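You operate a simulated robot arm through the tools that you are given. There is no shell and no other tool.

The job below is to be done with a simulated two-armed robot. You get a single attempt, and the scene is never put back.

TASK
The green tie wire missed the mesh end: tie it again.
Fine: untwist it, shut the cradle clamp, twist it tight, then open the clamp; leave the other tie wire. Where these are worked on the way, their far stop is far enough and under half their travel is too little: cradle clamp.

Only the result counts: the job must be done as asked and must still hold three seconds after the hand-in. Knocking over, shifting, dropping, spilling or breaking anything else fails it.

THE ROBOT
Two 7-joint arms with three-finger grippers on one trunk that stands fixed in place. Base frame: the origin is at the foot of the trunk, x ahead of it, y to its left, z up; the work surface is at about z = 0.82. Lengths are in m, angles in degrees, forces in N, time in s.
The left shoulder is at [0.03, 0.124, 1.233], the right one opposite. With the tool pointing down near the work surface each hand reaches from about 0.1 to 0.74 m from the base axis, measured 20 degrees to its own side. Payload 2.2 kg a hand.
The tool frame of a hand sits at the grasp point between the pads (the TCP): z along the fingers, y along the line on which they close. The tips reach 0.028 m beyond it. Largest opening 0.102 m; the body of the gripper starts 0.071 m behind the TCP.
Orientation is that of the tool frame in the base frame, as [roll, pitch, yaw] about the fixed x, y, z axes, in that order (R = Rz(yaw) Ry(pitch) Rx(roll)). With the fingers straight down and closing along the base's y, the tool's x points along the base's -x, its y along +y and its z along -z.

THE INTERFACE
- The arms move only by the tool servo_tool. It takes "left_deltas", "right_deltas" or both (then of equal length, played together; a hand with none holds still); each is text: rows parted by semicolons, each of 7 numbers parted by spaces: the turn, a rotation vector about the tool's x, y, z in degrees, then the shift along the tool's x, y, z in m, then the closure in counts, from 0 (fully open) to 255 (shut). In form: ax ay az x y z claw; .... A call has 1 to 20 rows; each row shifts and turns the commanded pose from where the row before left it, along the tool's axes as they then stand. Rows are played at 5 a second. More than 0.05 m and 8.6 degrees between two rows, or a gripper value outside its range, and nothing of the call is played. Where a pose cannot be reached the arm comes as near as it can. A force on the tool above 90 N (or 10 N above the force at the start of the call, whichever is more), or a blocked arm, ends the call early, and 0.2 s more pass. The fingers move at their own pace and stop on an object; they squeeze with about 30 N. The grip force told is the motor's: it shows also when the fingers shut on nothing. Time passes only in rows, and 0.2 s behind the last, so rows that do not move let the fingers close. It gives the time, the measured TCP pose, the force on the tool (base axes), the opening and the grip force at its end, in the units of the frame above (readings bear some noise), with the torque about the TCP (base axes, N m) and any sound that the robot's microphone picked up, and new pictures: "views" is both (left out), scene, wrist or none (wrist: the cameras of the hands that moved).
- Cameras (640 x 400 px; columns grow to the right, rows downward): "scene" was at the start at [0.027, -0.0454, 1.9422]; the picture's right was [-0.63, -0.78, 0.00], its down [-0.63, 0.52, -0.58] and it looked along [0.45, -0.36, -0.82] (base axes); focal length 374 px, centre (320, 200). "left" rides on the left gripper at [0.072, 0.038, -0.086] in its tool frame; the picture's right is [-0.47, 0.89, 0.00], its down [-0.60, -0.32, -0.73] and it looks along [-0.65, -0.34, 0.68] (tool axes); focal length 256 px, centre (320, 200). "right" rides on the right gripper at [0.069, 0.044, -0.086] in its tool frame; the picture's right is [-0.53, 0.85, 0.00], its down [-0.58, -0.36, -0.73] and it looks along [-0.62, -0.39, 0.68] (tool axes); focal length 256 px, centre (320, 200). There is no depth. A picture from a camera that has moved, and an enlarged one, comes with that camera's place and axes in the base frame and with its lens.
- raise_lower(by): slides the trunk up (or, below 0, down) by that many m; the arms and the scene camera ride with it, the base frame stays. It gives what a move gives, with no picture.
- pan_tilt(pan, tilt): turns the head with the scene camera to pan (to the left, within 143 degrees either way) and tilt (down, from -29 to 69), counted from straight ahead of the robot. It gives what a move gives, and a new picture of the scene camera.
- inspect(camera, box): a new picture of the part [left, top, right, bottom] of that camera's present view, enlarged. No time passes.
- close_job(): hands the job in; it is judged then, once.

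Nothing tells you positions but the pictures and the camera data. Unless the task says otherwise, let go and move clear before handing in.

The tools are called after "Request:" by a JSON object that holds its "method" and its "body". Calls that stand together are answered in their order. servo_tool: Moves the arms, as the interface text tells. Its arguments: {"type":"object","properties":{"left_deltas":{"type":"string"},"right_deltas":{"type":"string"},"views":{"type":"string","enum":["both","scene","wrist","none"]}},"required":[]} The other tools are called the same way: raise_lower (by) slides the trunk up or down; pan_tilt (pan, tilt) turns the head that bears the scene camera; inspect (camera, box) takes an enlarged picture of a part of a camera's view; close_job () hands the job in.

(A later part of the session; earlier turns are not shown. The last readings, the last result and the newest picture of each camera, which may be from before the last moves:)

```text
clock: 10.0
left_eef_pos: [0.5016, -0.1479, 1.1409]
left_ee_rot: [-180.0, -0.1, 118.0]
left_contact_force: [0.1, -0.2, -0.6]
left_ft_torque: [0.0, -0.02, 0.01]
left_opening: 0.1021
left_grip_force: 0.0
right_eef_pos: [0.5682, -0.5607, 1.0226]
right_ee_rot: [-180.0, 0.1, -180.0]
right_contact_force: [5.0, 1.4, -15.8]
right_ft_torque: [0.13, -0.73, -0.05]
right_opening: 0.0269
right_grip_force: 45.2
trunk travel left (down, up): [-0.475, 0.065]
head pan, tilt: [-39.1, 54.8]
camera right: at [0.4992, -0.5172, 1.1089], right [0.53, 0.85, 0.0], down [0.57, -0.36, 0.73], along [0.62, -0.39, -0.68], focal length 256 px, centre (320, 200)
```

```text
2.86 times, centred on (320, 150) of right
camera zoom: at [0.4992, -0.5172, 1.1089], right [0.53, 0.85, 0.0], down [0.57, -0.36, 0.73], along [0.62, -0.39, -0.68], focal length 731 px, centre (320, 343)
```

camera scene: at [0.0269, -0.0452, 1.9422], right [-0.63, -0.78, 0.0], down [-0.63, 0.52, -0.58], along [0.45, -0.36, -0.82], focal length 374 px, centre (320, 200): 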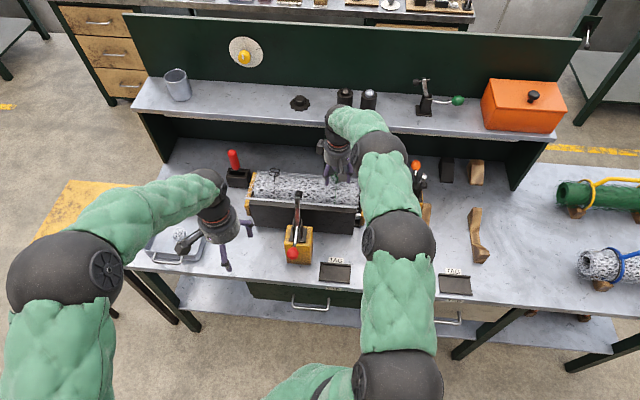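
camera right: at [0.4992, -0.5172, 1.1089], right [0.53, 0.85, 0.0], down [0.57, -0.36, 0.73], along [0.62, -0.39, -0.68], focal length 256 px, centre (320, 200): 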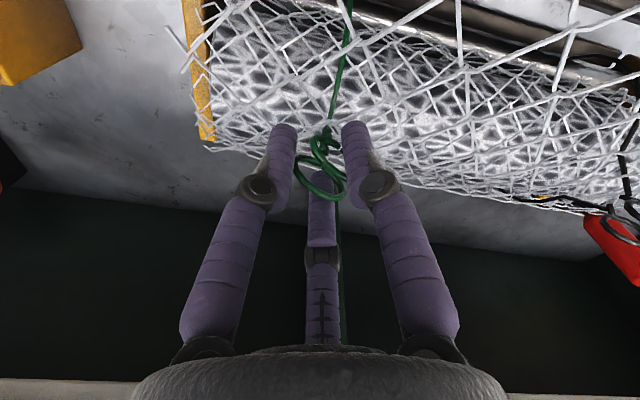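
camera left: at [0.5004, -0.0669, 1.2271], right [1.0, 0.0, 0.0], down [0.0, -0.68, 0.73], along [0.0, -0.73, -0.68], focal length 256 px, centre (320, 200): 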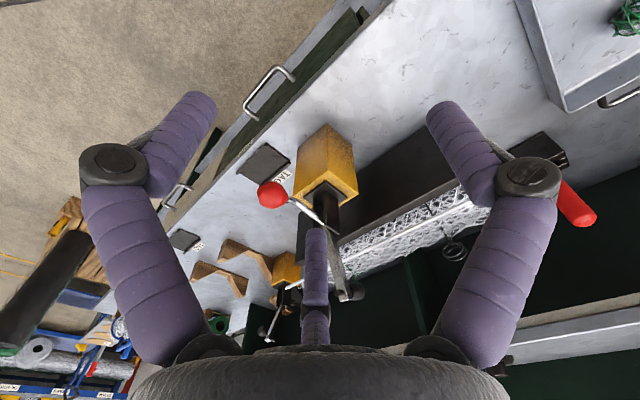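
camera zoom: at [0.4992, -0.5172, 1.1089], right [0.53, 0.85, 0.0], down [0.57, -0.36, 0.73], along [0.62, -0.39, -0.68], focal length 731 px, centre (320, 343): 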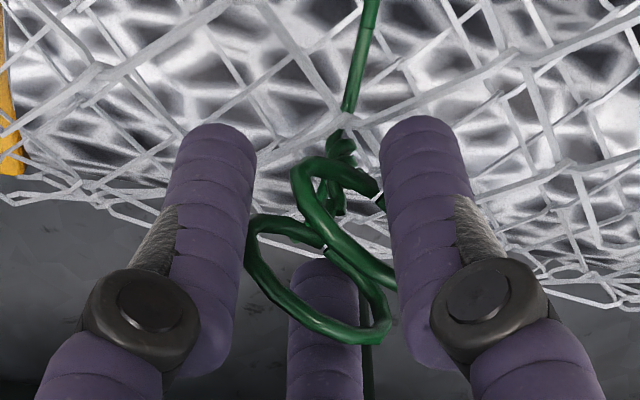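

The side load is gone with the hand at (0.568, -0.561). I'll try a small clockwise turn (seen from above) and read the torque to check the direction.

Request:
{"method": "servo_tool", "body": {"right_deltas": "0 0 5 0 0 0 255; 0 0 5 0 0 0 255; 0 0 0 0 0 0 255", "views": "none"}}

```text
clock: 10.8
left_eef_pos: [0.5012, -0.1474, 1.1399]
left_ee_rot: [-180.0, 0.0, 118.0]
left_contact_force: [0.3, -0.4, 0.4]
left_ft_torque: [-0.01, -0.04, 0.01]
left_opening: 0.102
left_grip_force: 0.1
right_eef_pos: [0.5663, -0.5605, 1.0218]
right_ee_rot: [-180.0, -0.1, 170.0]
right_contact_force: [12.5, 10.2, -7.9]
right_ft_torque: [0.44, -0.78, -0.02]
right_opening: 0.0263
right_grip_force: 45.0
trunk travel left (down, up): [-0.475, 0.065]
head pan, tilt: [-39.1, 54.8]
```

Request:
{"method": "servo_tool", "body": {"right_deltas": "0 0 5 0 0 0 255; 0 0 5 0 0 0 255; 0 0 5 0 0 0 255; 0 0 5 0 0 0 255; 0 0 0 0 0 0 255", "views": "wrist"}}

Request:
{"method": "inspect", "body": {"camera": "right", "box": [240, 80, 400, 220]}}

Request:
{"method": "inspect", "body": {"camera": "left", "box": [335, 255, 375, 300]}}

```text
clock: 12.0
left_eef_pos: [0.5013, -0.1443, 1.1401]
left_ee_rot: [-179.9, 0.0, 117.9]
left_contact_force: [-0.1, -0.4, -0.4]
left_ft_torque: [-0.03, 0.02, 0.02]
left_opening: 0.102
left_grip_force: 0.0
right_eef_pos: [0.5652, -0.5579, 1.0234]
right_ee_rot: [180.0, -0.1, 150.0]
right_contact_force: [12.4, 22.3, 0.0]
right_ft_torque: [0.53, -0.4, 0.09]
right_opening: 0.0262
right_grip_force: 44.6
trunk travel left (down, up): [-0.475, 0.065]
head pan, tilt: [-39.1, 54.8]
camera right: at [0.5291, -0.4859, 1.1093], right [0.89, 0.46, 0.0], down [0.32, -0.6, 0.73], along [0.34, -0.65, -0.68], focal length 256 px, centre (320, 200)
```

right: 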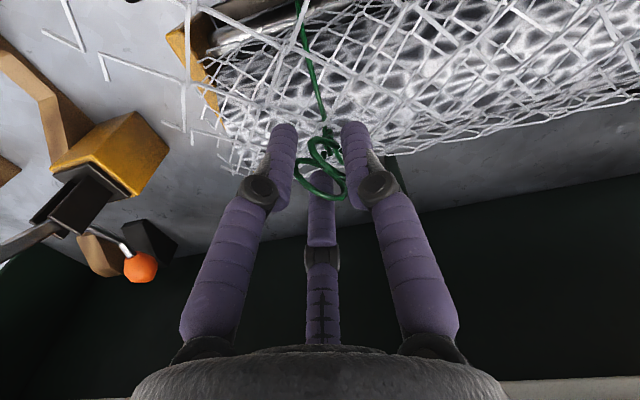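

```text
2.86 times, centred on (320, 150) of right
camera zoom: at [0.5291, -0.4859, 1.1093], right [0.89, 0.46, 0.0], down [0.32, -0.6, 0.73], along [0.34, -0.65, -0.68], focal length 731 px, centre (320, 343)
```

zoom: 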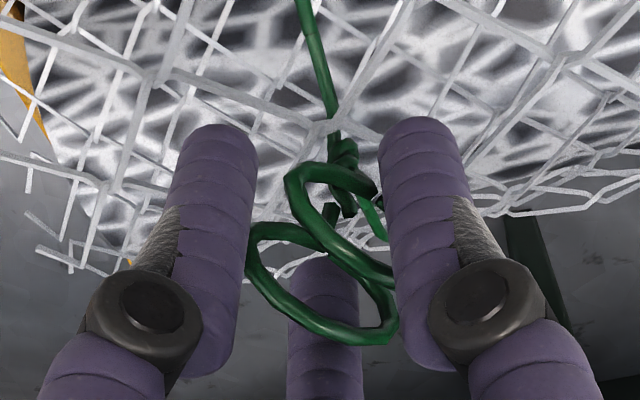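

```text
8.89 times, centred on (355, 278) of left
camera zoom: at [0.5016, -0.0645, 1.2266], right [1.0, 0.01, 0.0], down [0.0, -0.68, 0.73], along [0.0, -0.73, -0.68], focal length 2276 px, centre (9, -489)
```

zoom: 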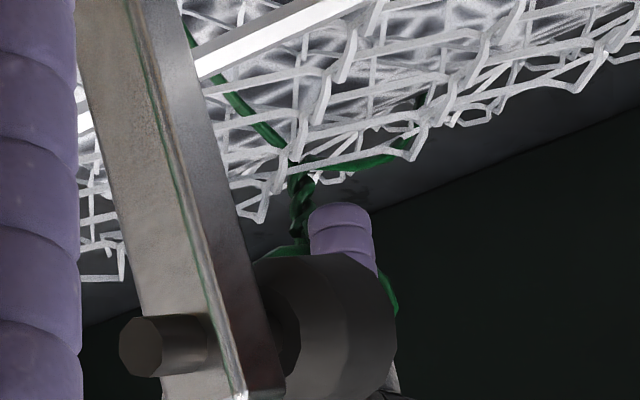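

The rings follow the hand clockwise with almost no torque, and the load pattern puts the true twist axis at (0.577, -0.561), about 9 mm from the hand centre. I'll keep turning clockwise while moving the hand around that axis.

Request:
{"method": "servo_tool", "body": {"right_deltas": "0 0 0 0.0012 0.0045 0 255; 0 0 8.5 0 0.0013 0 255; 0 0 8.5 0 0.0013 0 255; 0 0 8.5 0 0.0013 0 255; 0 0 8.5 0 0.0013 0 255; 0 0 8.5 0 0.0013 0 255; 0 0 0 0 0 0 255", "views": "wrist"}}

Request:
{"method": "inspect", "body": {"camera": "right", "box": [240, 80, 400, 220]}}

Request:
{"method": "inspect", "body": {"camera": "left", "box": [335, 255, 375, 300]}}

```text
clock: 13.6
left_eef_pos: [0.4975, -0.1492, 1.1409]
left_ee_rot: [179.9, -0.1, 118.0]
left_contact_force: [0.3, 0.0, 0.4]
left_ft_torque: [0.01, 0.04, 0.01]
left_opening: 0.1019
left_grip_force: 0.1
right_eef_pos: [0.5669, -0.5548, 1.0232]
right_ee_rot: [-179.8, 0.0, 107.3]
right_contact_force: [-16.1, -7.8, 1.0]
right_ft_torque: [-0.93, -0.07, -0.09]
right_opening: 0.0259
right_grip_force: 44.5
trunk travel left (down, up): [-0.475, 0.065]
head pan, tilt: [-39.1, 54.8]
camera right: at [0.5891, -0.4757, 1.1092], right [0.97, -0.26, 0.0], down [-0.18, -0.66, 0.73], along [-0.19, -0.71, -0.68], focal length 256 px, centre (320, 200)
```

right: 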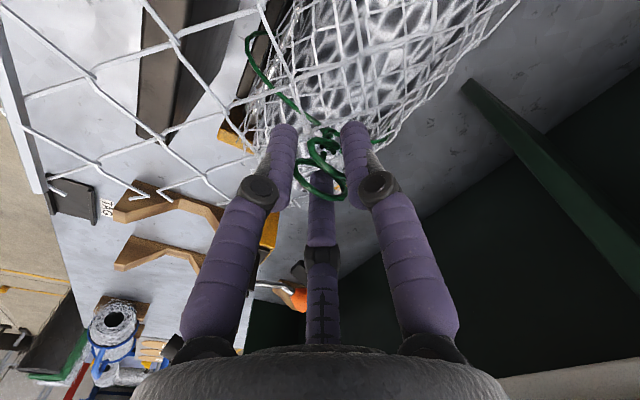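

```text
2.86 times, centred on (320, 150) of right
camera zoom: at [0.5891, -0.4757, 1.1092], right [0.97, -0.26, 0.0], down [-0.18, -0.66, 0.73], along [-0.19, -0.71, -0.68], focal length 731 px, centre (320, 343)
```

zoom: 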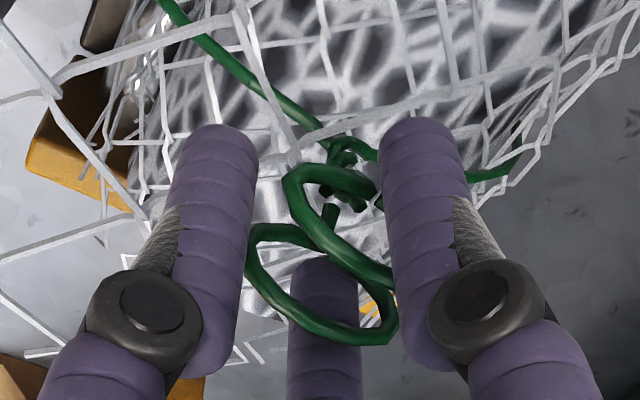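

```text
8.89 times, centred on (355, 278) of left
camera zoom: at [0.4986, -0.0674, 1.2278], right [1.0, 0.0, 0.0], down [0.0, -0.68, 0.73], along [0.0, -0.73, -0.68], focal length 2276 px, centre (9, -489)
```

zoom: 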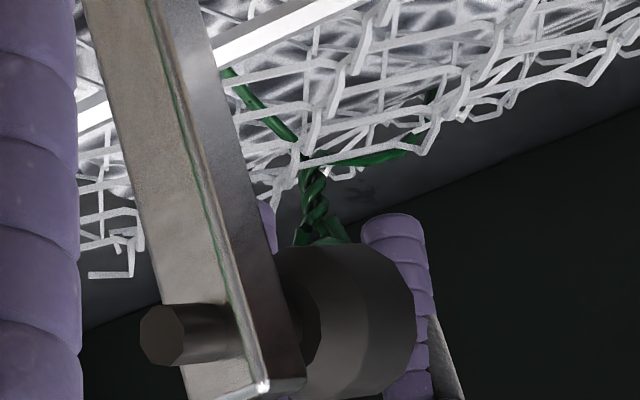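

Turning goes on freely with the rings held. I'll relieve the side load again and continue clockwise with a smaller pivot offset.

Request:
{"method": "servo_tool", "body": {"right_deltas": "0 0 0 -0.0006 -0.0041 0 255; 0 0 8.5 0.0003 0.0007 0 255; 0 0 8.5 0.0003 0.0007 0 255; 0 0 8.5 0.0003 0.0007 0 255; 0 0 8.5 0.0003 0.0007 0 255; 0 0 8.5 0.0003 0.0007 0 255; 0 0 8.5 0.0003 0.0007 0 255; 0 0 8.5 0.0003 0.0007 0 255; 0 0 0 0 0 0 255", "views": "wrist"}}

Request:
{"method": "inspect", "body": {"camera": "right", "box": [240, 80, 400, 220]}}

Request:
{"method": "inspect", "body": {"camera": "left", "box": [335, 255, 375, 300]}}

```text
clock: 15.6
left_eef_pos: [0.4993, -0.1465, 1.1404]
left_ee_rot: [180.0, 0.0, 118.0]
left_contact_force: [0.3, -0.3, 0.0]
left_ft_torque: [0.01, 0.0, 0.02]
left_opening: 0.1022
left_grip_force: 0.1
right_eef_pos: [0.5732, -0.5523, 1.0238]
right_ee_rot: [-180.0, 0.0, 47.8]
right_contact_force: [1.4, 0.4, 2.3]
right_ft_torque: [0.3, -0.05, -0.04]
right_opening: 0.0262
right_grip_force: 44.8
trunk travel left (down, up): [-0.475, 0.065]
head pan, tilt: [-39.1, 54.8]
camera right: at [0.6509, -0.5309, 1.1093], right [0.27, -0.96, 0.0], down [-0.66, -0.18, 0.73], along [-0.7, -0.2, -0.68], focal length 256 px, centre (320, 200)
```

right: 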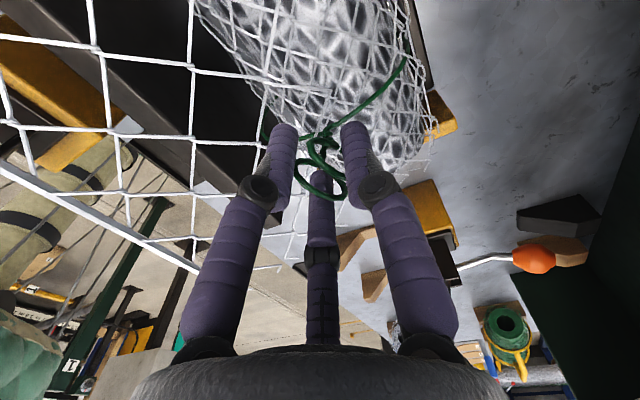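

```text
2.86 times, centred on (320, 150) of right
camera zoom: at [0.6509, -0.5309, 1.1093], right [0.27, -0.96, 0.0], down [-0.66, -0.18, 0.73], along [-0.7, -0.2, -0.68], focal length 731 px, centre (320, 343)
```

zoom: 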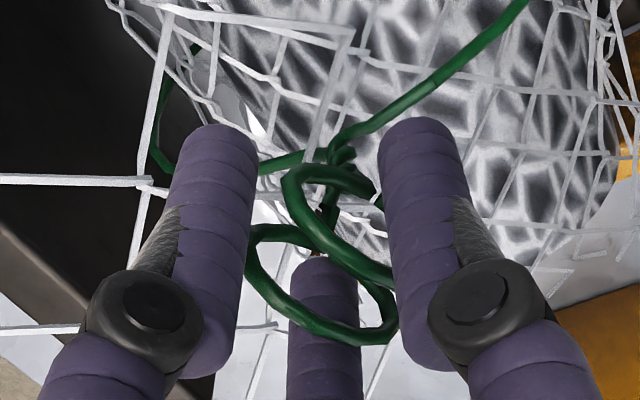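

```text
8.89 times, centred on (355, 278) of left
camera zoom: at [0.5004, -0.0669, 1.2271], right [1.0, 0.0, 0.0], down [0.0, -0.68, 0.73], along [0.0, -0.73, -0.68], focal length 2276 px, centre (9, -489)
```

zoom: 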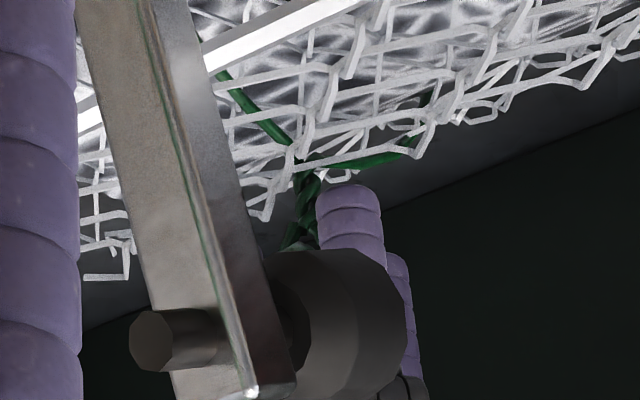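

Loads are near zero now and the rings follow cleanly. I'll continue clockwise.

Request:
{"method": "servo_tool", "body": {"right_deltas": "0 0 8.5 0.0003 0.0007 0 255; 0 0 8.5 0.0003 0.0007 0 255; 0 0 8.5 0.0003 0.0007 0 255; 0 0 8.5 0.0003 0.0007 0 255; 0 0 8.5 0.0003 0.0007 0 255; 0 0 8.5 0.0003 0.0007 0 255; 0 0 0 0 0 0 255", "views": "both"}}

Request:
{"method": "inspect", "body": {"camera": "right", "box": [240, 80, 400, 220]}}

Request:
{"method": "inspect", "body": {"camera": "left", "box": [335, 255, 375, 300]}}

```text
clock: 17.2
left_eef_pos: [0.5006, -0.1457, 1.1407]
left_ee_rot: [-179.9, 0.0, 118.0]
left_contact_force: [-0.7, 0.0, -0.7]
left_ft_torque: [0.01, 0.05, -0.01]
left_opening: 0.102
left_grip_force: 0.1
right_eef_pos: [0.5749, -0.5549, 1.0226]
right_ee_rot: [179.9, 0.1, -3.1]
right_contact_force: [6.8, 7.3, -0.2]
right_ft_torque: [0.39, -0.7, -0.06]
right_opening: 0.0257
right_grip_force: 45.1
trunk travel left (down, up): [-0.475, 0.065]
head pan, tilt: [-39.1, 54.8]
camera scene: at [0.0281, -0.0442, 1.9422], right [-0.63, -0.78, 0.0], down [-0.63, 0.51, -0.58], along [0.45, -0.36, -0.82], focal length 374 px, centre (320, 200)
camera right: at [0.6424, -0.6023, 1.1092], right [-0.58, -0.81, 0.0], down [-0.56, 0.4, 0.73], along [-0.6, 0.42, -0.68], focal length 256 px, centre (320, 200)
```

scene: 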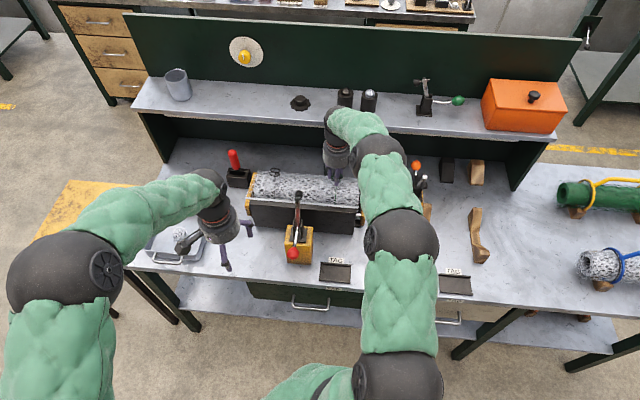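
right: 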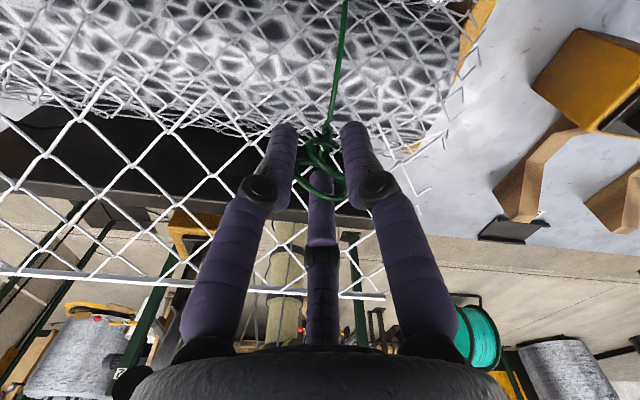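

```text
2.86 times, centred on (320, 150) of right
camera zoom: at [0.6424, -0.6023, 1.1092], right [-0.58, -0.81, 0.0], down [-0.56, 0.4, 0.73], along [-0.6, 0.42, -0.68], focal length 731 px, centre (320, 343)
```

zoom: 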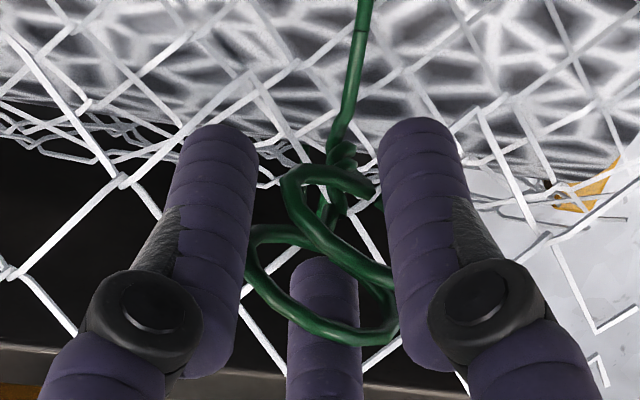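

```text
8.89 times, centred on (355, 278) of left
camera zoom: at [0.501, -0.0662, 1.2268], right [1.0, 0.0, 0.0], down [0.0, -0.68, 0.73], along [0.0, -0.73, -0.68], focal length 2276 px, centre (9, -489)
```

zoom: 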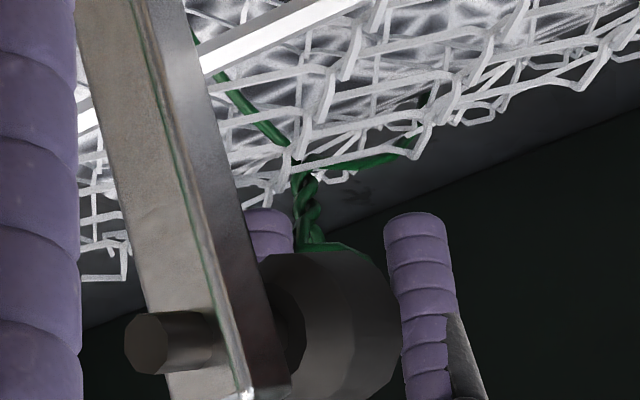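

Now 183° clockwise, still free and holding. I'll keep going and watch for a stop.

Request:
{"method": "servo_tool", "body": {"right_deltas": "0 0 8.5 0.0006 0.002 0 255; 0 0 8.5 0.0003 0.0007 0 255; 0 0 8.5 0.0003 0.0007 0 255; 0 0 8.5 0.0003 0.0007 0 255; 0 0 8.5 0.0003 0.0007 0 255; 0 0 8.5 0.0003 0.0007 0 255; 0 0 0 0 0 0 255", "views": "wrist"}}

Request:
{"method": "inspect", "body": {"camera": "left", "box": [335, 255, 375, 300]}}

```text
clock: 17.9
left_eef_pos: [0.5021, -0.1489, 1.1393]
left_ee_rot: [-179.9, -0.2, 117.9]
left_contact_force: [-0.3, 0.0, 0.0]
left_ft_torque: [-0.03, -0.05, 0.03]
left_opening: 0.1021
left_grip_force: 0.1
right_eef_pos: [0.5749, -0.5568, 1.0186]
right_ee_rot: [-179.4, 1.3, -21.6]
right_contact_force: [31.4, -12.3, -22.4]
right_ft_torque: [-0.73, 0.34, 0.06]
right_opening: 0.0261
right_grip_force: 45.2
right hand out of reach, approached as far as the arm can: row 3
trunk travel left (down, up): [-0.475, 0.065]
head pan, tilt: [-39.1, 54.8]
stopped in row 3 (right hand): the force on the tool passed its limit at 126 N (the readings are from after the stop); the commanded pose is now the measured one
camera right: at [0.6251, -0.6245, 1.1031], right [-0.81, -0.59, 0.0], down [-0.39, 0.54, 0.75], along [-0.44, 0.6, -0.66], focal length 256 px, centre (320, 200)
```

right: 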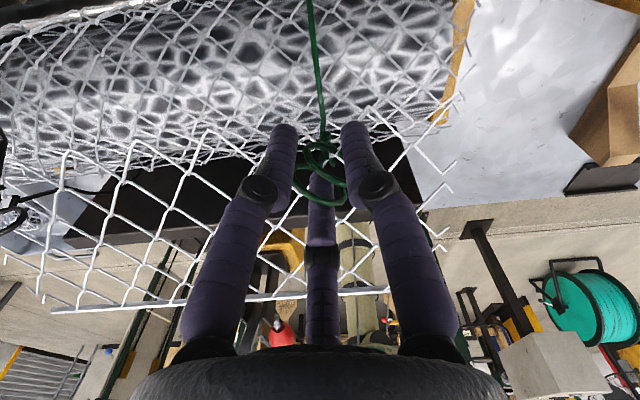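

```text
8.89 times, centred on (355, 278) of left
camera zoom: at [0.5029, -0.0683, 1.2254], right [1.0, 0.0, 0.0], down [0.0, -0.68, 0.73], along [0.0, -0.73, -0.68], focal length 2276 px, centre (9, -489)
```

zoom: 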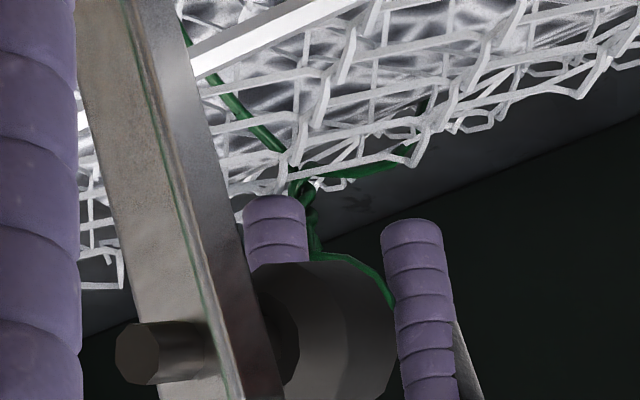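

The wrist reached its turning limit at yaw ≈ -21°, about 200° clockwise. I'll let go, lift clear and look at the tie before winding the wrist back for another bite.

Request:
{"method": "servo_tool", "body": {"right_deltas": "0 0 0 0 0 0 140; 0 0 0 0 0 0 90; 0 0 0 0 0 0 90; 0 0 0 0 0 -0.02 90; 0 0 0 0 0 -0.03 90; 0 0 0 0 0 -0.03 90; 0 0 0 0 0 0 90", "views": "both"}}

Request:
{"method": "inspect", "body": {"camera": "right", "box": [240, 60, 400, 200]}}

Request:
{"method": "inspect", "body": {"camera": "left", "box": [335, 255, 375, 300]}}

Request:
{"method": "inspect", "body": {"camera": "scene", "box": [310, 150, 370, 210]}}

```text
clock: 19.5
left_eef_pos: [0.5012, -0.1481, 1.1402]
left_ee_rot: [179.9, -0.1, 118.1]
left_contact_force: [-0.1, 0.5, 0.5]
left_ft_torque: [0.0, 0.0, 0.01]
left_opening: 0.1019
left_grip_force: 0.1
right_eef_pos: [0.5715, -0.5568, 1.1018]
right_ee_rot: [-179.2, 1.8, -21.7]
right_contact_force: [-0.5, 0.0, -0.4]
right_ft_torque: [0.0, 0.01, 0.03]
right_opening: 0.0663
right_grip_force: 0.1
trunk travel left (down, up): [-0.475, 0.065]
head pan, tilt: [-39.1, 54.8]
camera scene: at [0.0277, -0.0458, 1.9422], right [-0.63, -0.78, 0.0], down [-0.63, 0.52, -0.58], along [0.45, -0.36, -0.82], focal length 374 px, centre (320, 200)
camera right: at [0.622, -0.6258, 1.1848], right [-0.81, -0.59, 0.01], down [-0.38, 0.53, 0.75], along [-0.45, 0.61, -0.66], focal length 256 px, centre (320, 200)
```

scene: 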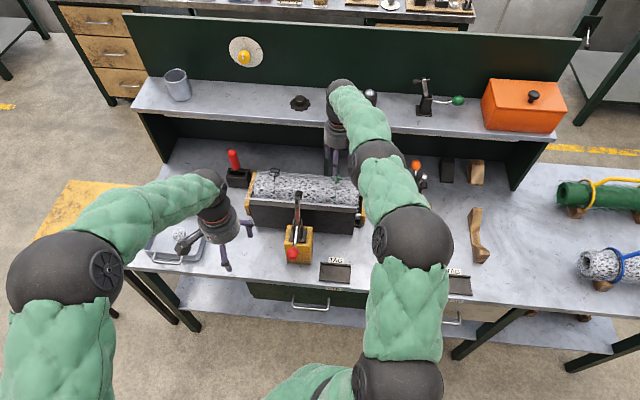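
right: 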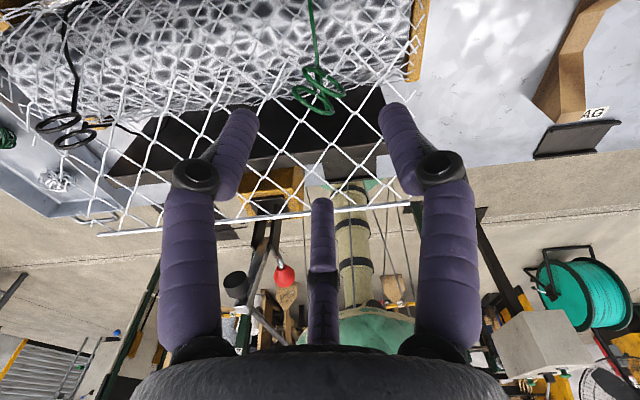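

```text
2.86 times, centred on (320, 130) of right
camera zoom: at [0.622, -0.6258, 1.1848], right [-0.81, -0.59, 0.01], down [-0.38, 0.53, 0.75], along [-0.45, 0.61, -0.66], focal length 731 px, centre (320, 400)
```

zoom: 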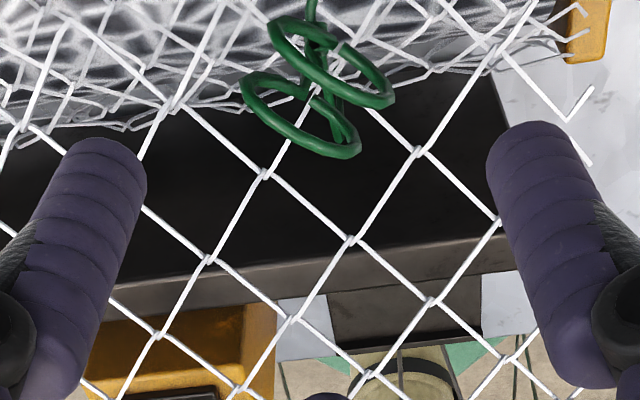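

```text
8.89 times, centred on (355, 278) of left
camera zoom: at [0.5007, -0.0672, 1.2268], right [1.0, 0.0, 0.0], down [0.0, -0.68, 0.73], along [0.0, -0.73, -0.68], focal length 2276 px, centre (9, -489)
```

zoom: 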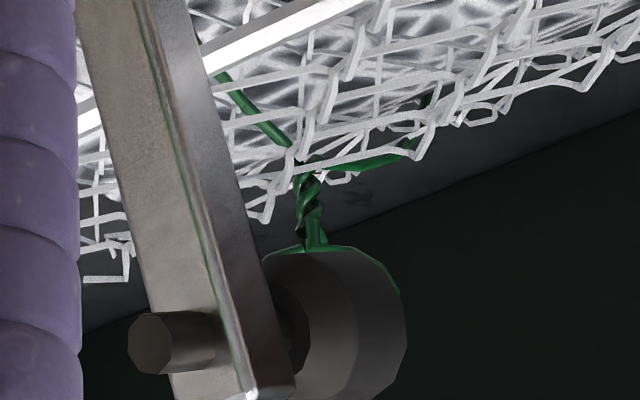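

```text
6.67 times, centred on (340, 180) of scene
camera zoom: at [0.0277, -0.0458, 1.9422], right [-0.63, -0.78, 0.0], down [-0.63, 0.52, -0.58], along [0.45, -0.36, -0.82], focal length 2495 px, centre (187, 333)
```

zoom: 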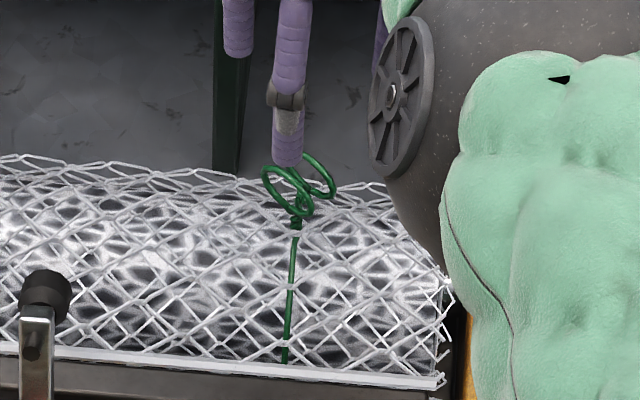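

The tie is intact and the ears have turned. I'll straighten the small tilt, rotate the wrist back counter-clockwise in the air, and find how far it goes that way.

Request:
{"method": "servo_tool", "body": {"right_deltas": "-0.8 1.8 0 0 0 0 90; 0 0 -8.55 0 0 0 90; 0 0 -8.55 0 0 0 90; 0 0 -8.55 0 0 0 90; 0 0 -8.55 0 0 0 90; 0 0 -8.55 0 0 0 90; 0 0 -8.55 0 0 0 90; 0 0 -8.55 0 0 0 90; 0 0 -8.55 0 0 0 90; 0 0 -8.55 0 0 0 90; 0 0 -8.55 0 0 0 90; 0 0 -8.55 0 0 0 90; 0 0 -8.55 0 0 0 90; 0 0 -8.55 0 0 0 90; 0 0 -8.55 0 0 0 90; 0 0 -8.55 0 0 0 90; 0 0 -8.55 0 0 0 90; 0 0 -8.55 0 0 0 90; 0 0 -8.55 0 0 0 90; 0 0 -8.55 0 0 0 90", "views": "none"}}

Request:
{"method": "servo_tool", "body": {"right_deltas": "0 0 -8.55 0 0 0 90; 0 0 -8.55 0 0 0 90; 0 0 -8.55 0 0 0 90; 0 0 -8.55 0 0 0 90; 0 0 -8.55 0 0 0 90; 0 0 -8.55 0 0 0 90; 0 0 -8.55 0 0 0 90; 0 0 -8.55 0 0 0 90; 0 0 -8.55 0 0 0 90; 0 0 -8.55 0 0 0 90; 0 0 0 0 0 0 90", "views": "none"}}

```text
clock: 23.7
left_eef_pos: [0.5007, -0.1481, 1.1405]
left_ee_rot: [180.0, 0.0, 118.0]
left_contact_force: [-0.7, -0.1, 0.0]
left_ft_torque: [0.01, -0.01, 0.05]
left_opening: 0.1021
left_grip_force: 0.1
right_eef_pos: [0.5728, -0.5569, 1.1001]
right_ee_rot: [-179.9, 0.0, 141.0]
right_contact_force: [0.4, 0.1, -0.5]
right_ft_torque: [0.0, 0.01, -0.05]
right_opening: 0.066
right_grip_force: 0.0
trunk travel left (down, up): [-0.475, 0.065]
head pan, tilt: [-39.1, 54.8]
```

```text
clock: 26.1
left_eef_pos: [0.5009, -0.1478, 1.1404]
left_ee_rot: [-179.9, 0.1, 118.0]
left_contact_force: [0.5, 0.2, -0.2]
left_ft_torque: [0.01, -0.02, -0.01]
left_opening: 0.1018
left_grip_force: 0.0
right_eef_pos: [0.5725, -0.555, 1.1023]
right_ee_rot: [180.0, -0.1, -133.7]
right_contact_force: [-0.4, 0.4, 0.2]
right_ft_torque: [0.0, 0.03, 0.0]
right_opening: 0.0658
right_grip_force: 0.1
trunk travel left (down, up): [-0.475, 0.065]
head pan, tilt: [-39.1, 54.8]
```

Request:
{"method": "servo_tool", "body": {"right_deltas": "0 0 -8.6 0 0 0 90; 0 0 -8.6 0 0 0 90; 0 0 -8.6 0 0 0 90; 0 0 -8.6 0 0 0 90; 0 0 -8.6 0 0 0 90; 0 0 -8.6 0 0 0 90; 0 0 -8.6 0 0 0 90; 0 0 -8.6 0 0 0 90; 0 0 -8.6 0 0 0 90; 0 0 -8.6 0 0 0 90; 0 0 -8.6 0 0 0 90; 0 0 -8.6 0 0 0 90; 0 0 -8.6 0 0 0 90; 0 0 0 0 0 0 90", "views": "both"}}

Request:
{"method": "inspect", "body": {"camera": "right", "box": [240, 60, 400, 200]}}

```text
clock: 29.1
left_eef_pos: [0.5003, -0.1494, 1.1412]
left_ee_rot: [-180.0, -0.1, 118.0]
left_contact_force: [-0.1, -0.1, 0.4]
left_ft_torque: [0.03, 0.03, -0.01]
left_opening: 0.102
left_grip_force: 0.1
right_eef_pos: [0.5586, -0.5215, 1.0951]
right_ee_rot: [178.8, -0.3, -24.9]
right_contact_force: [0.8, -0.4, -0.5]
right_ft_torque: [0.04, 0.01, -0.06]
right_opening: 0.0658
right_grip_force: 0.1
right hand out of reach, approached as far as the arm can: row 12, 13
trunk travel left (down, up): [-0.475, 0.065]
head pan, tilt: [-39.1, 54.8]
camera scene: at [0.0279, -0.0469, 1.9421], right [-0.63, -0.78, 0.0], down [-0.63, 0.52, -0.58], along [0.45, -0.36, -0.82], focal length 374 px, centre (320, 200)
camera right: at [0.6033, -0.5888, 1.1822], right [-0.84, -0.54, 0.02], down [-0.37, 0.59, 0.72], along [-0.4, 0.6, -0.69], focal length 256 px, centre (320, 200)
```

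scene: 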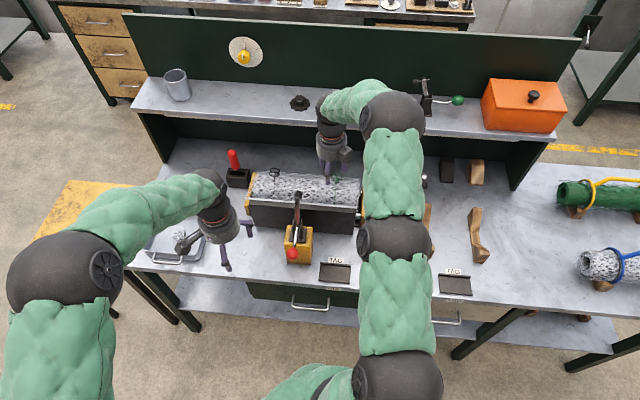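
right: 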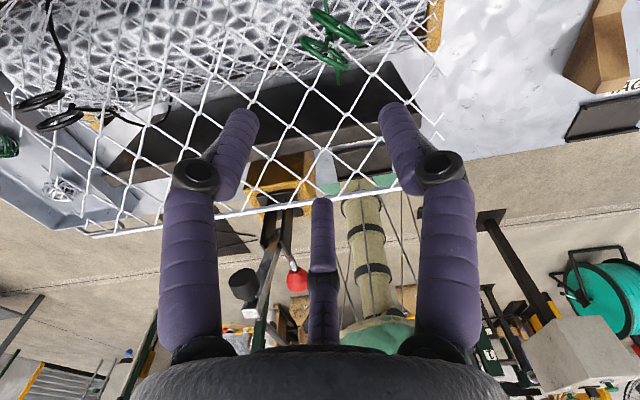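

```text
2.86 times, centred on (320, 130) of right
camera zoom: at [0.6033, -0.5888, 1.1822], right [-0.84, -0.54, 0.02], down [-0.37, 0.59, 0.72], along [-0.4, 0.6, -0.69], focal length 731 px, centre (320, 400)
```

zoom: 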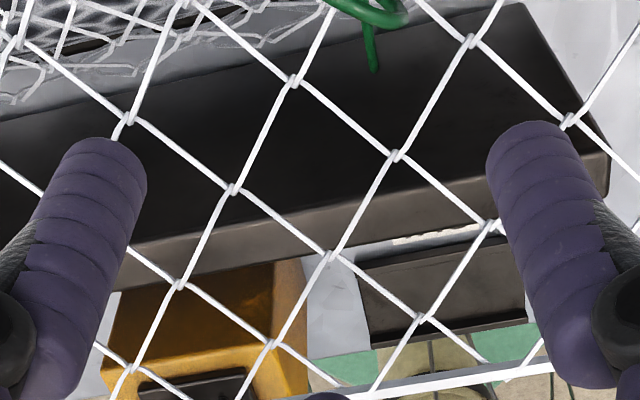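

The wrist spans about -20° to 320°. I'll back off to yaw ≈ 278°, a grip equivalent by the fingers' 60° symmetry, which leaves nearly a 300° bite. Then I'll check alignment.

Request:
{"method": "servo_tool", "body": {"right_deltas": "0 0 8.55 0 0 0 90; 0 0 8.55 0 0 0 90; 0 0 8.55 0 0 0 90; 0 0 8.55 0 0 0 90; 0 0 8.55 0 0 0 90; 0 0 8.55 0 0 0 90; 0 0 8.55 0 0 0 90; 0 0 0 0 0 0 90", "views": "both"}}

Request:
{"method": "inspect", "body": {"camera": "right", "box": [240, 60, 400, 200]}}

Request:
{"method": "inspect", "body": {"camera": "scene", "box": [310, 150, 370, 210]}}

```text
clock: 30.9
left_eef_pos: [0.4989, -0.1471, 1.1401]
left_ee_rot: [180.0, 0.0, 118.1]
left_contact_force: [-0.6, 0.5, -0.3]
left_ft_torque: [0.0, -0.01, 0.0]
left_opening: 0.1019
left_grip_force: 0.1
right_eef_pos: [0.5588, -0.5214, 1.0946]
right_ee_rot: [179.8, -1.2, -85.1]
right_contact_force: [-0.5, 0.7, -0.6]
right_ft_torque: [-0.03, -0.01, 0.01]
right_opening: 0.0659
right_grip_force: 0.1
trunk travel left (down, up): [-0.475, 0.065]
head pan, tilt: [-39.1, 54.8]
camera scene: at [0.0271, -0.0454, 1.9422], right [-0.63, -0.78, 0.0], down [-0.63, 0.52, -0.58], along [0.45, -0.36, -0.82], focal length 374 px, centre (320, 200)
camera right: at [0.5218, -0.5919, 1.1831], right [-0.89, 0.46, -0.01], down [0.32, 0.62, 0.72], along [0.33, 0.63, -0.7], focal length 256 px, centre (320, 200)
```

scene: 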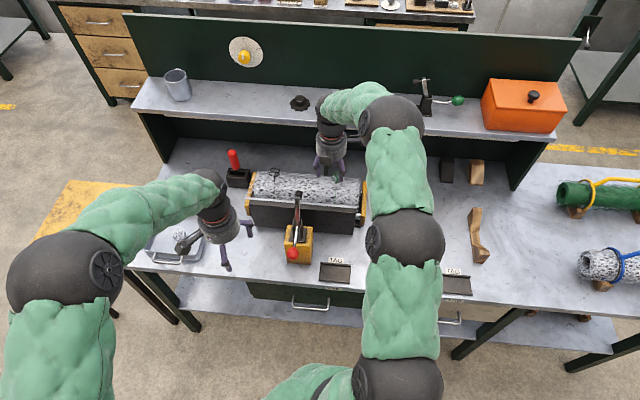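
right: 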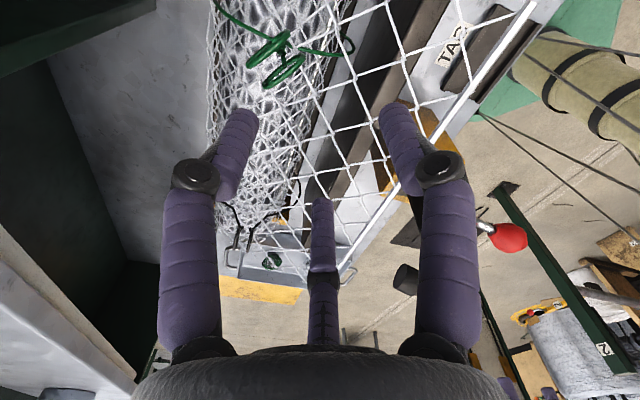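

```text
2.86 times, centred on (320, 130) of right
camera zoom: at [0.5218, -0.5919, 1.1831], right [-0.89, 0.46, -0.01], down [0.32, 0.62, 0.72], along [0.33, 0.63, -0.7], focal length 731 px, centre (320, 400)
```

zoom: 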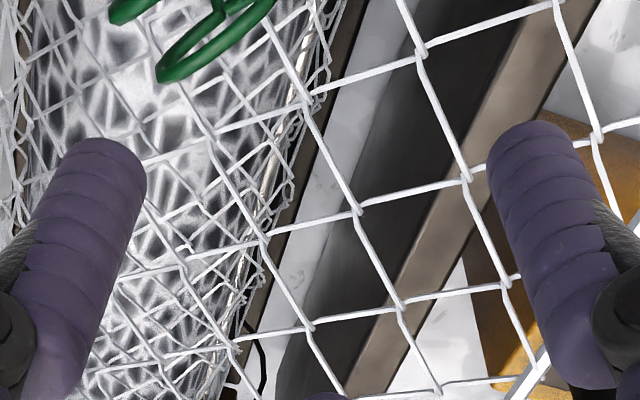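

```text
6.67 times, centred on (340, 180) of scene
camera zoom: at [0.0271, -0.0454, 1.9422], right [-0.63, -0.78, 0.0], down [-0.63, 0.52, -0.58], along [0.45, -0.36, -0.82], focal length 2495 px, centre (187, 333)
```

zoom: 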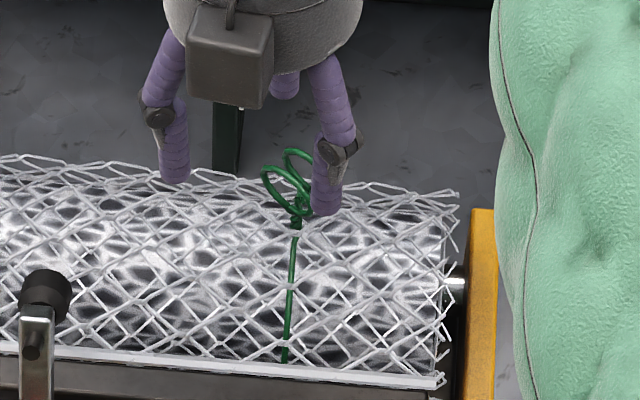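

Request:
{"method": "servo_tool", "body": {"right_deltas": "0.2 -1.2 -3.4 0 0 0 90; 0 0 0 0.0185 -0.0062 0 90; 0 0 0 0.0185 -0.0062 0 90; 0 0 0 0 0 0 90", "views": "wrist"}}

Request:
{"method": "inspect", "body": {"camera": "right", "box": [240, 60, 400, 200]}}

Request:
{"method": "inspect", "body": {"camera": "scene", "box": [310, 150, 370, 210]}}

```text
clock: 31.9
left_eef_pos: [0.4999, -0.1466, 1.1409]
left_ee_rot: [-179.9, 0.0, 117.9]
left_contact_force: [0.0, -0.1, 0.1]
left_ft_torque: [-0.01, 0.01, 0.02]
left_opening: 0.1022
left_grip_force: 0.1
right_eef_pos: [0.5747, -0.556, 1.0957]
right_ee_rot: [179.8, -0.1, -81.4]
right_contact_force: [0.6, -0.1, -0.4]
right_ft_torque: [-0.03, 0.05, 0.03]
right_opening: 0.0661
right_grip_force: 0.0
trunk travel left (down, up): [-0.475, 0.065]
head pan, tilt: [-39.1, 54.8]
camera right: at [0.5426, -0.6304, 1.1811], right [-0.92, 0.4, 0.0], down [0.28, 0.63, 0.73], along [0.29, 0.67, -0.68], focal length 256 px, centre (320, 200)
```

right: 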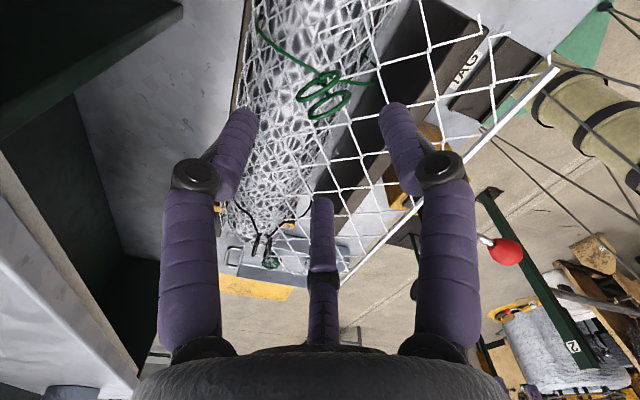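

```text
2.86 times, centred on (320, 130) of right
camera zoom: at [0.5426, -0.6304, 1.1811], right [-0.92, 0.4, 0.0], down [0.28, 0.63, 0.73], along [0.29, 0.67, -0.68], focal length 731 px, centre (320, 400)
```

zoom: 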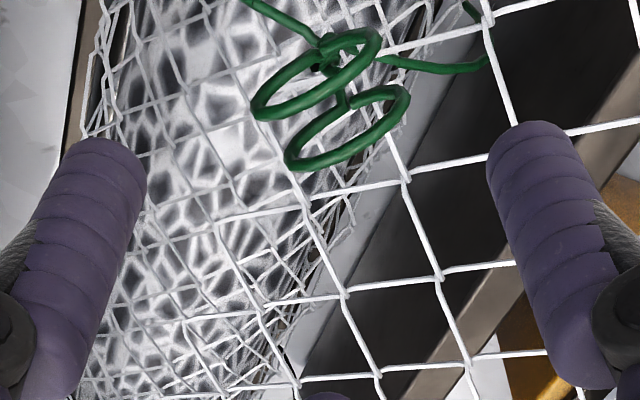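

```text
6.67 times, centred on (340, 180) of scene
camera zoom: at [0.0267, -0.0449, 1.9422], right [-0.63, -0.78, 0.0], down [-0.63, 0.52, -0.58], along [0.45, -0.36, -0.82], focal length 2495 px, centre (187, 333)
```

zoom: 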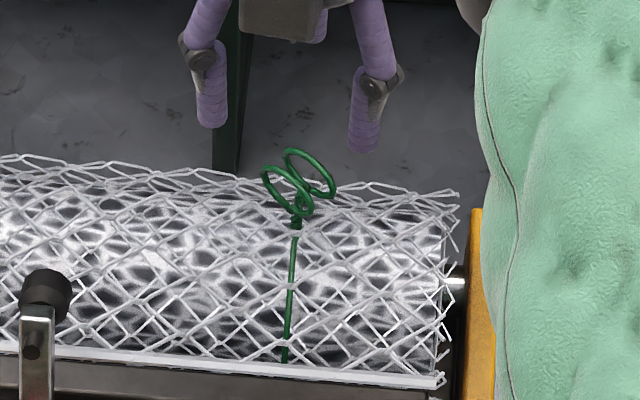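

I now understand the ears: two rings facing each other along y, about 33 mm across and centred near the twist axis (0.570, -0.558). With this finger arrangement the hand should sit about 5 mm to the -x side of the axis, so I'll go there, descend and grip.

Request:
{"method": "servo_tool", "body": {"right_deltas": "0 0 0 0.001 0.0105 0 90; 0 0 0 0 0 0.036 90; 0 0 0 0 0 0.036 90; 0 0 0 0 0 0 90; 0 0 0 0 0 0 150; 0 0 0 0 0 0 200; 0 0 0 0 0 0 255; 0 0 0 0 0 0 255", "views": "wrist"}}

Request:
{"method": "inspect", "body": {"camera": "right", "box": [240, 80, 400, 220]}}

```text
clock: 33.7
left_eef_pos: [0.4994, -0.1462, 1.1401]
left_ee_rot: [-180.0, -0.1, 118.0]
left_contact_force: [-0.1, -0.7, 0.3]
left_ft_torque: [-0.02, -0.03, -0.03]
left_opening: 0.102
left_grip_force: 0.1
right_eef_pos: [0.5657, -0.5592, 1.021]
right_ee_rot: [179.7, -0.1, -81.5]
right_contact_force: [1.1, 0.0, -4.5]
right_ft_torque: [-0.03, -0.21, -0.01]
right_opening: 0.0258
right_grip_force: 29.8
trunk travel left (down, up): [-0.475, 0.065]
head pan, tilt: [-39.1, 54.8]
camera right: at [0.5333, -0.6333, 1.1072], right [-0.92, 0.4, 0.0], down [0.28, 0.62, 0.73], along [0.29, 0.67, -0.68], focal length 256 px, centre (320, 200)
```

right: 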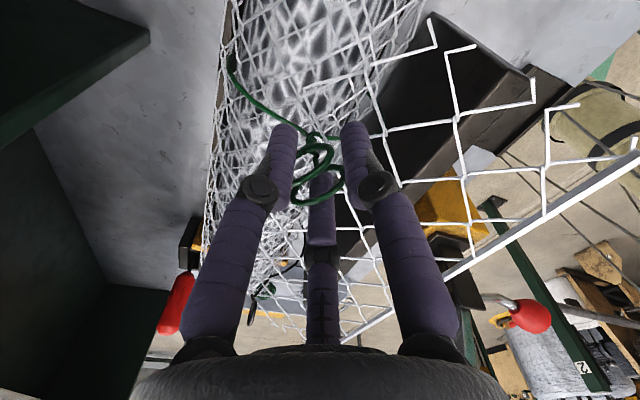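

```text
2.86 times, centred on (320, 150) of right
camera zoom: at [0.5333, -0.6333, 1.1072], right [-0.92, 0.4, 0.0], down [0.28, 0.62, 0.73], along [0.29, 0.67, -0.68], focal length 731 px, centre (320, 343)
```

zoom: 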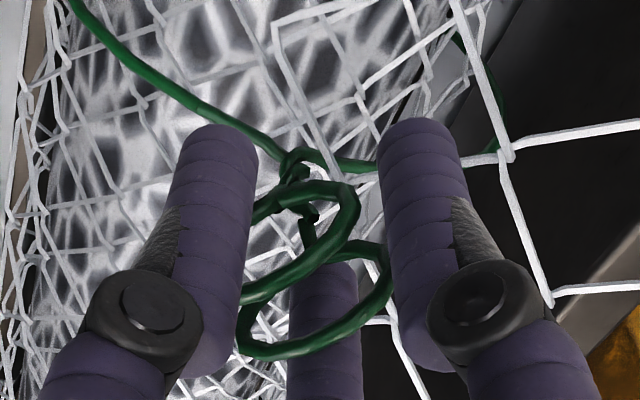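

Well centred, with almost no load. I'll continue clockwise around the axis.

Request:
{"method": "servo_tool", "body": {"right_deltas": "0 0 8.5 -0.0008 -0.0001 0 255; 0 0 8.5 -0.0008 -0.0001 0 255; 0 0 8.5 -0.0008 -0.0001 0 255; 0 0 8.5 -0.0008 -0.0001 0 255; 0 0 8.5 -0.0008 -0.0001 0 255; 0 0 8.5 -0.0008 -0.0001 0 255; 0 0 8.5 -0.0008 -0.0001 0 255; 0 0 8.5 -0.0008 -0.0001 0 255; 0 0 8.5 -0.0008 -0.0001 0 255; 0 0 0 0 0 0 255", "views": "wrist"}}

Request:
{"method": "inspect", "body": {"camera": "right", "box": [240, 80, 400, 220]}}

Request:
{"method": "inspect", "body": {"camera": "left", "box": [335, 255, 375, 300]}}

```text
clock: 35.9
left_eef_pos: [0.5018, -0.1467, 1.1408]
left_ee_rot: [-179.9, -0.1, 118.0]
left_contact_force: [0.5, -0.2, 0.1]
left_ft_torque: [-0.02, -0.01, 0.01]
left_opening: 0.1019
left_grip_force: 0.1
right_eef_pos: [0.5696, -0.552, 1.0207]
right_ee_rot: [179.6, -0.3, -158.0]
right_contact_force: [-1.3, 8.4, -20.5]
right_ft_torque: [0.62, 0.16, -0.04]
right_opening: 0.0257
right_grip_force: 30.0
trunk travel left (down, up): [-0.475, 0.065]
head pan, tilt: [-39.1, 54.8]
camera right: at [0.4898, -0.5376, 1.1079], right [0.18, 0.98, 0.0], down [0.68, -0.12, 0.73], along [0.71, -0.13, -0.69], focal length 256 px, centre (320, 200)
```

right: 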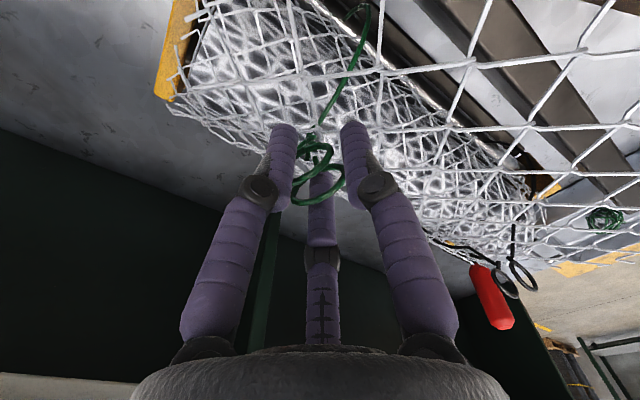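

```text
2.86 times, centred on (320, 150) of right
camera zoom: at [0.4898, -0.5376, 1.1079], right [0.18, 0.98, 0.0], down [0.68, -0.12, 0.73], along [0.71, -0.13, -0.69], focal length 731 px, centre (320, 343)
```

zoom: 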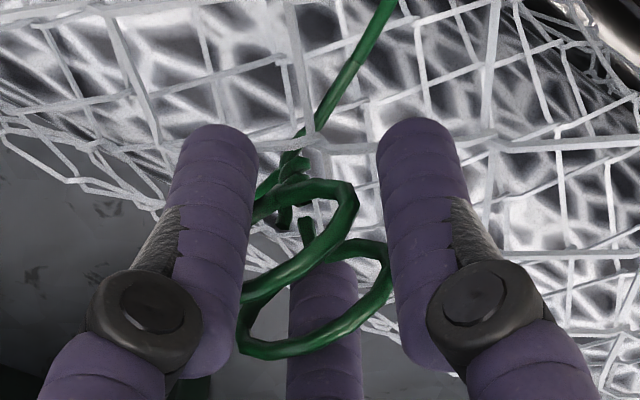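

```text
8.89 times, centred on (355, 278) of left
camera zoom: at [0.5014, -0.0673, 1.2263], right [1.0, 0.0, 0.0], down [0.0, -0.68, 0.73], along [0.0, -0.73, -0.68], focal length 2276 px, centre (9, -489)
```

zoom: 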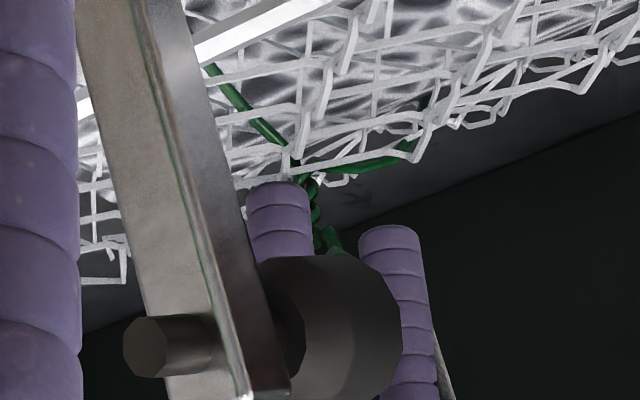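

Request:
{"method": "servo_tool", "body": {"right_deltas": "0 0 8.5 -0.0008 -0.0005 0.001 255; 0 0 8.5 -0.0008 -0.0005 0.001 255; 0 0 8.5 -0.0008 -0.0001 0 255; 0 0 8.5 -0.0008 -0.0001 0 255; 0 0 8.5 -0.0008 -0.0001 0 255; 0 0 8.5 -0.0008 -0.0001 0 255; 0 0 8.5 -0.0008 -0.0001 0 255; 0 0 8.5 -0.0008 -0.0001 0 255; 0 0 8.5 -0.0008 -0.0001 0 255; 0 0 8.5 -0.0008 -0.0001 0 255; 0 0 0 0 0 0 255", "views": "wrist"}}

Request:
{"method": "inspect", "body": {"camera": "right", "box": [240, 80, 400, 220]}}

Request:
{"method": "inspect", "body": {"camera": "left", "box": [335, 255, 375, 300]}}

```text
clock: 38.3
left_eef_pos: [0.5011, -0.1468, 1.1398]
left_ee_rot: [180.0, 0.0, 118.0]
left_contact_force: [0.5, -0.2, 0.8]
left_ft_torque: [0.0, 0.0, 0.0]
left_opening: 0.1021
left_grip_force: 0.1
right_eef_pos: [0.5756, -0.557, 1.0219]
right_ee_rot: [-179.9, 0.0, 116.9]
right_contact_force: [-7.1, 10.4, -10.4]
right_ft_torque: [-0.17, 0.4, 0.82]
right_opening: 0.0279
right_grip_force: 44.8
trunk travel left (down, up): [-0.475, 0.065]
head pan, tilt: [-39.1, 54.8]
camera right: at [0.5847, -0.4755, 1.1077], right [1.0, -0.09, 0.0], down [-0.06, -0.68, 0.73], along [-0.07, -0.73, -0.68], focal length 256 px, centre (320, 200)
```

right: 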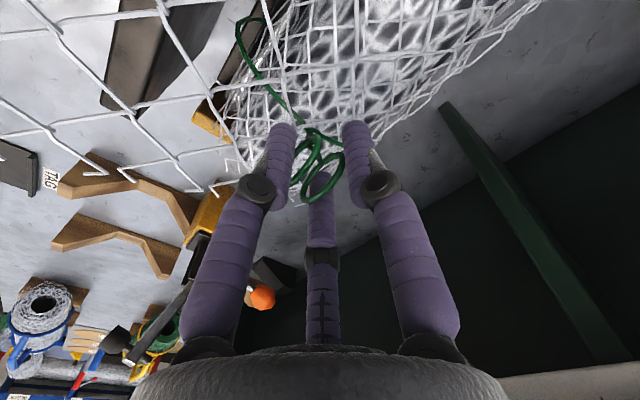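

```text
2.86 times, centred on (320, 150) of right
camera zoom: at [0.5847, -0.4755, 1.1077], right [1.0, -0.09, 0.0], down [-0.06, -0.68, 0.73], along [-0.07, -0.73, -0.68], focal length 731 px, centre (320, 343)
```

zoom: 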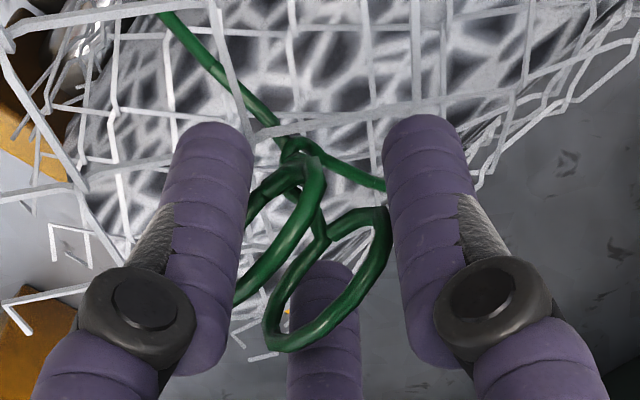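

```text
8.89 times, centred on (355, 278) of left
camera zoom: at [0.5002, -0.0667, 1.227], right [1.0, 0.0, 0.0], down [0.0, -0.68, 0.73], along [0.0, -0.73, -0.68], focal length 2276 px, centre (9, -489)
```

zoom: 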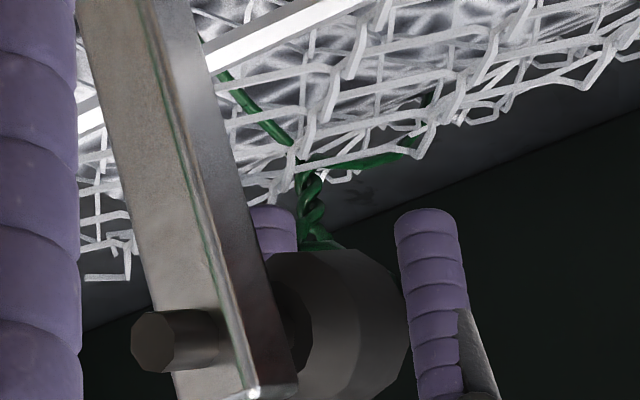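

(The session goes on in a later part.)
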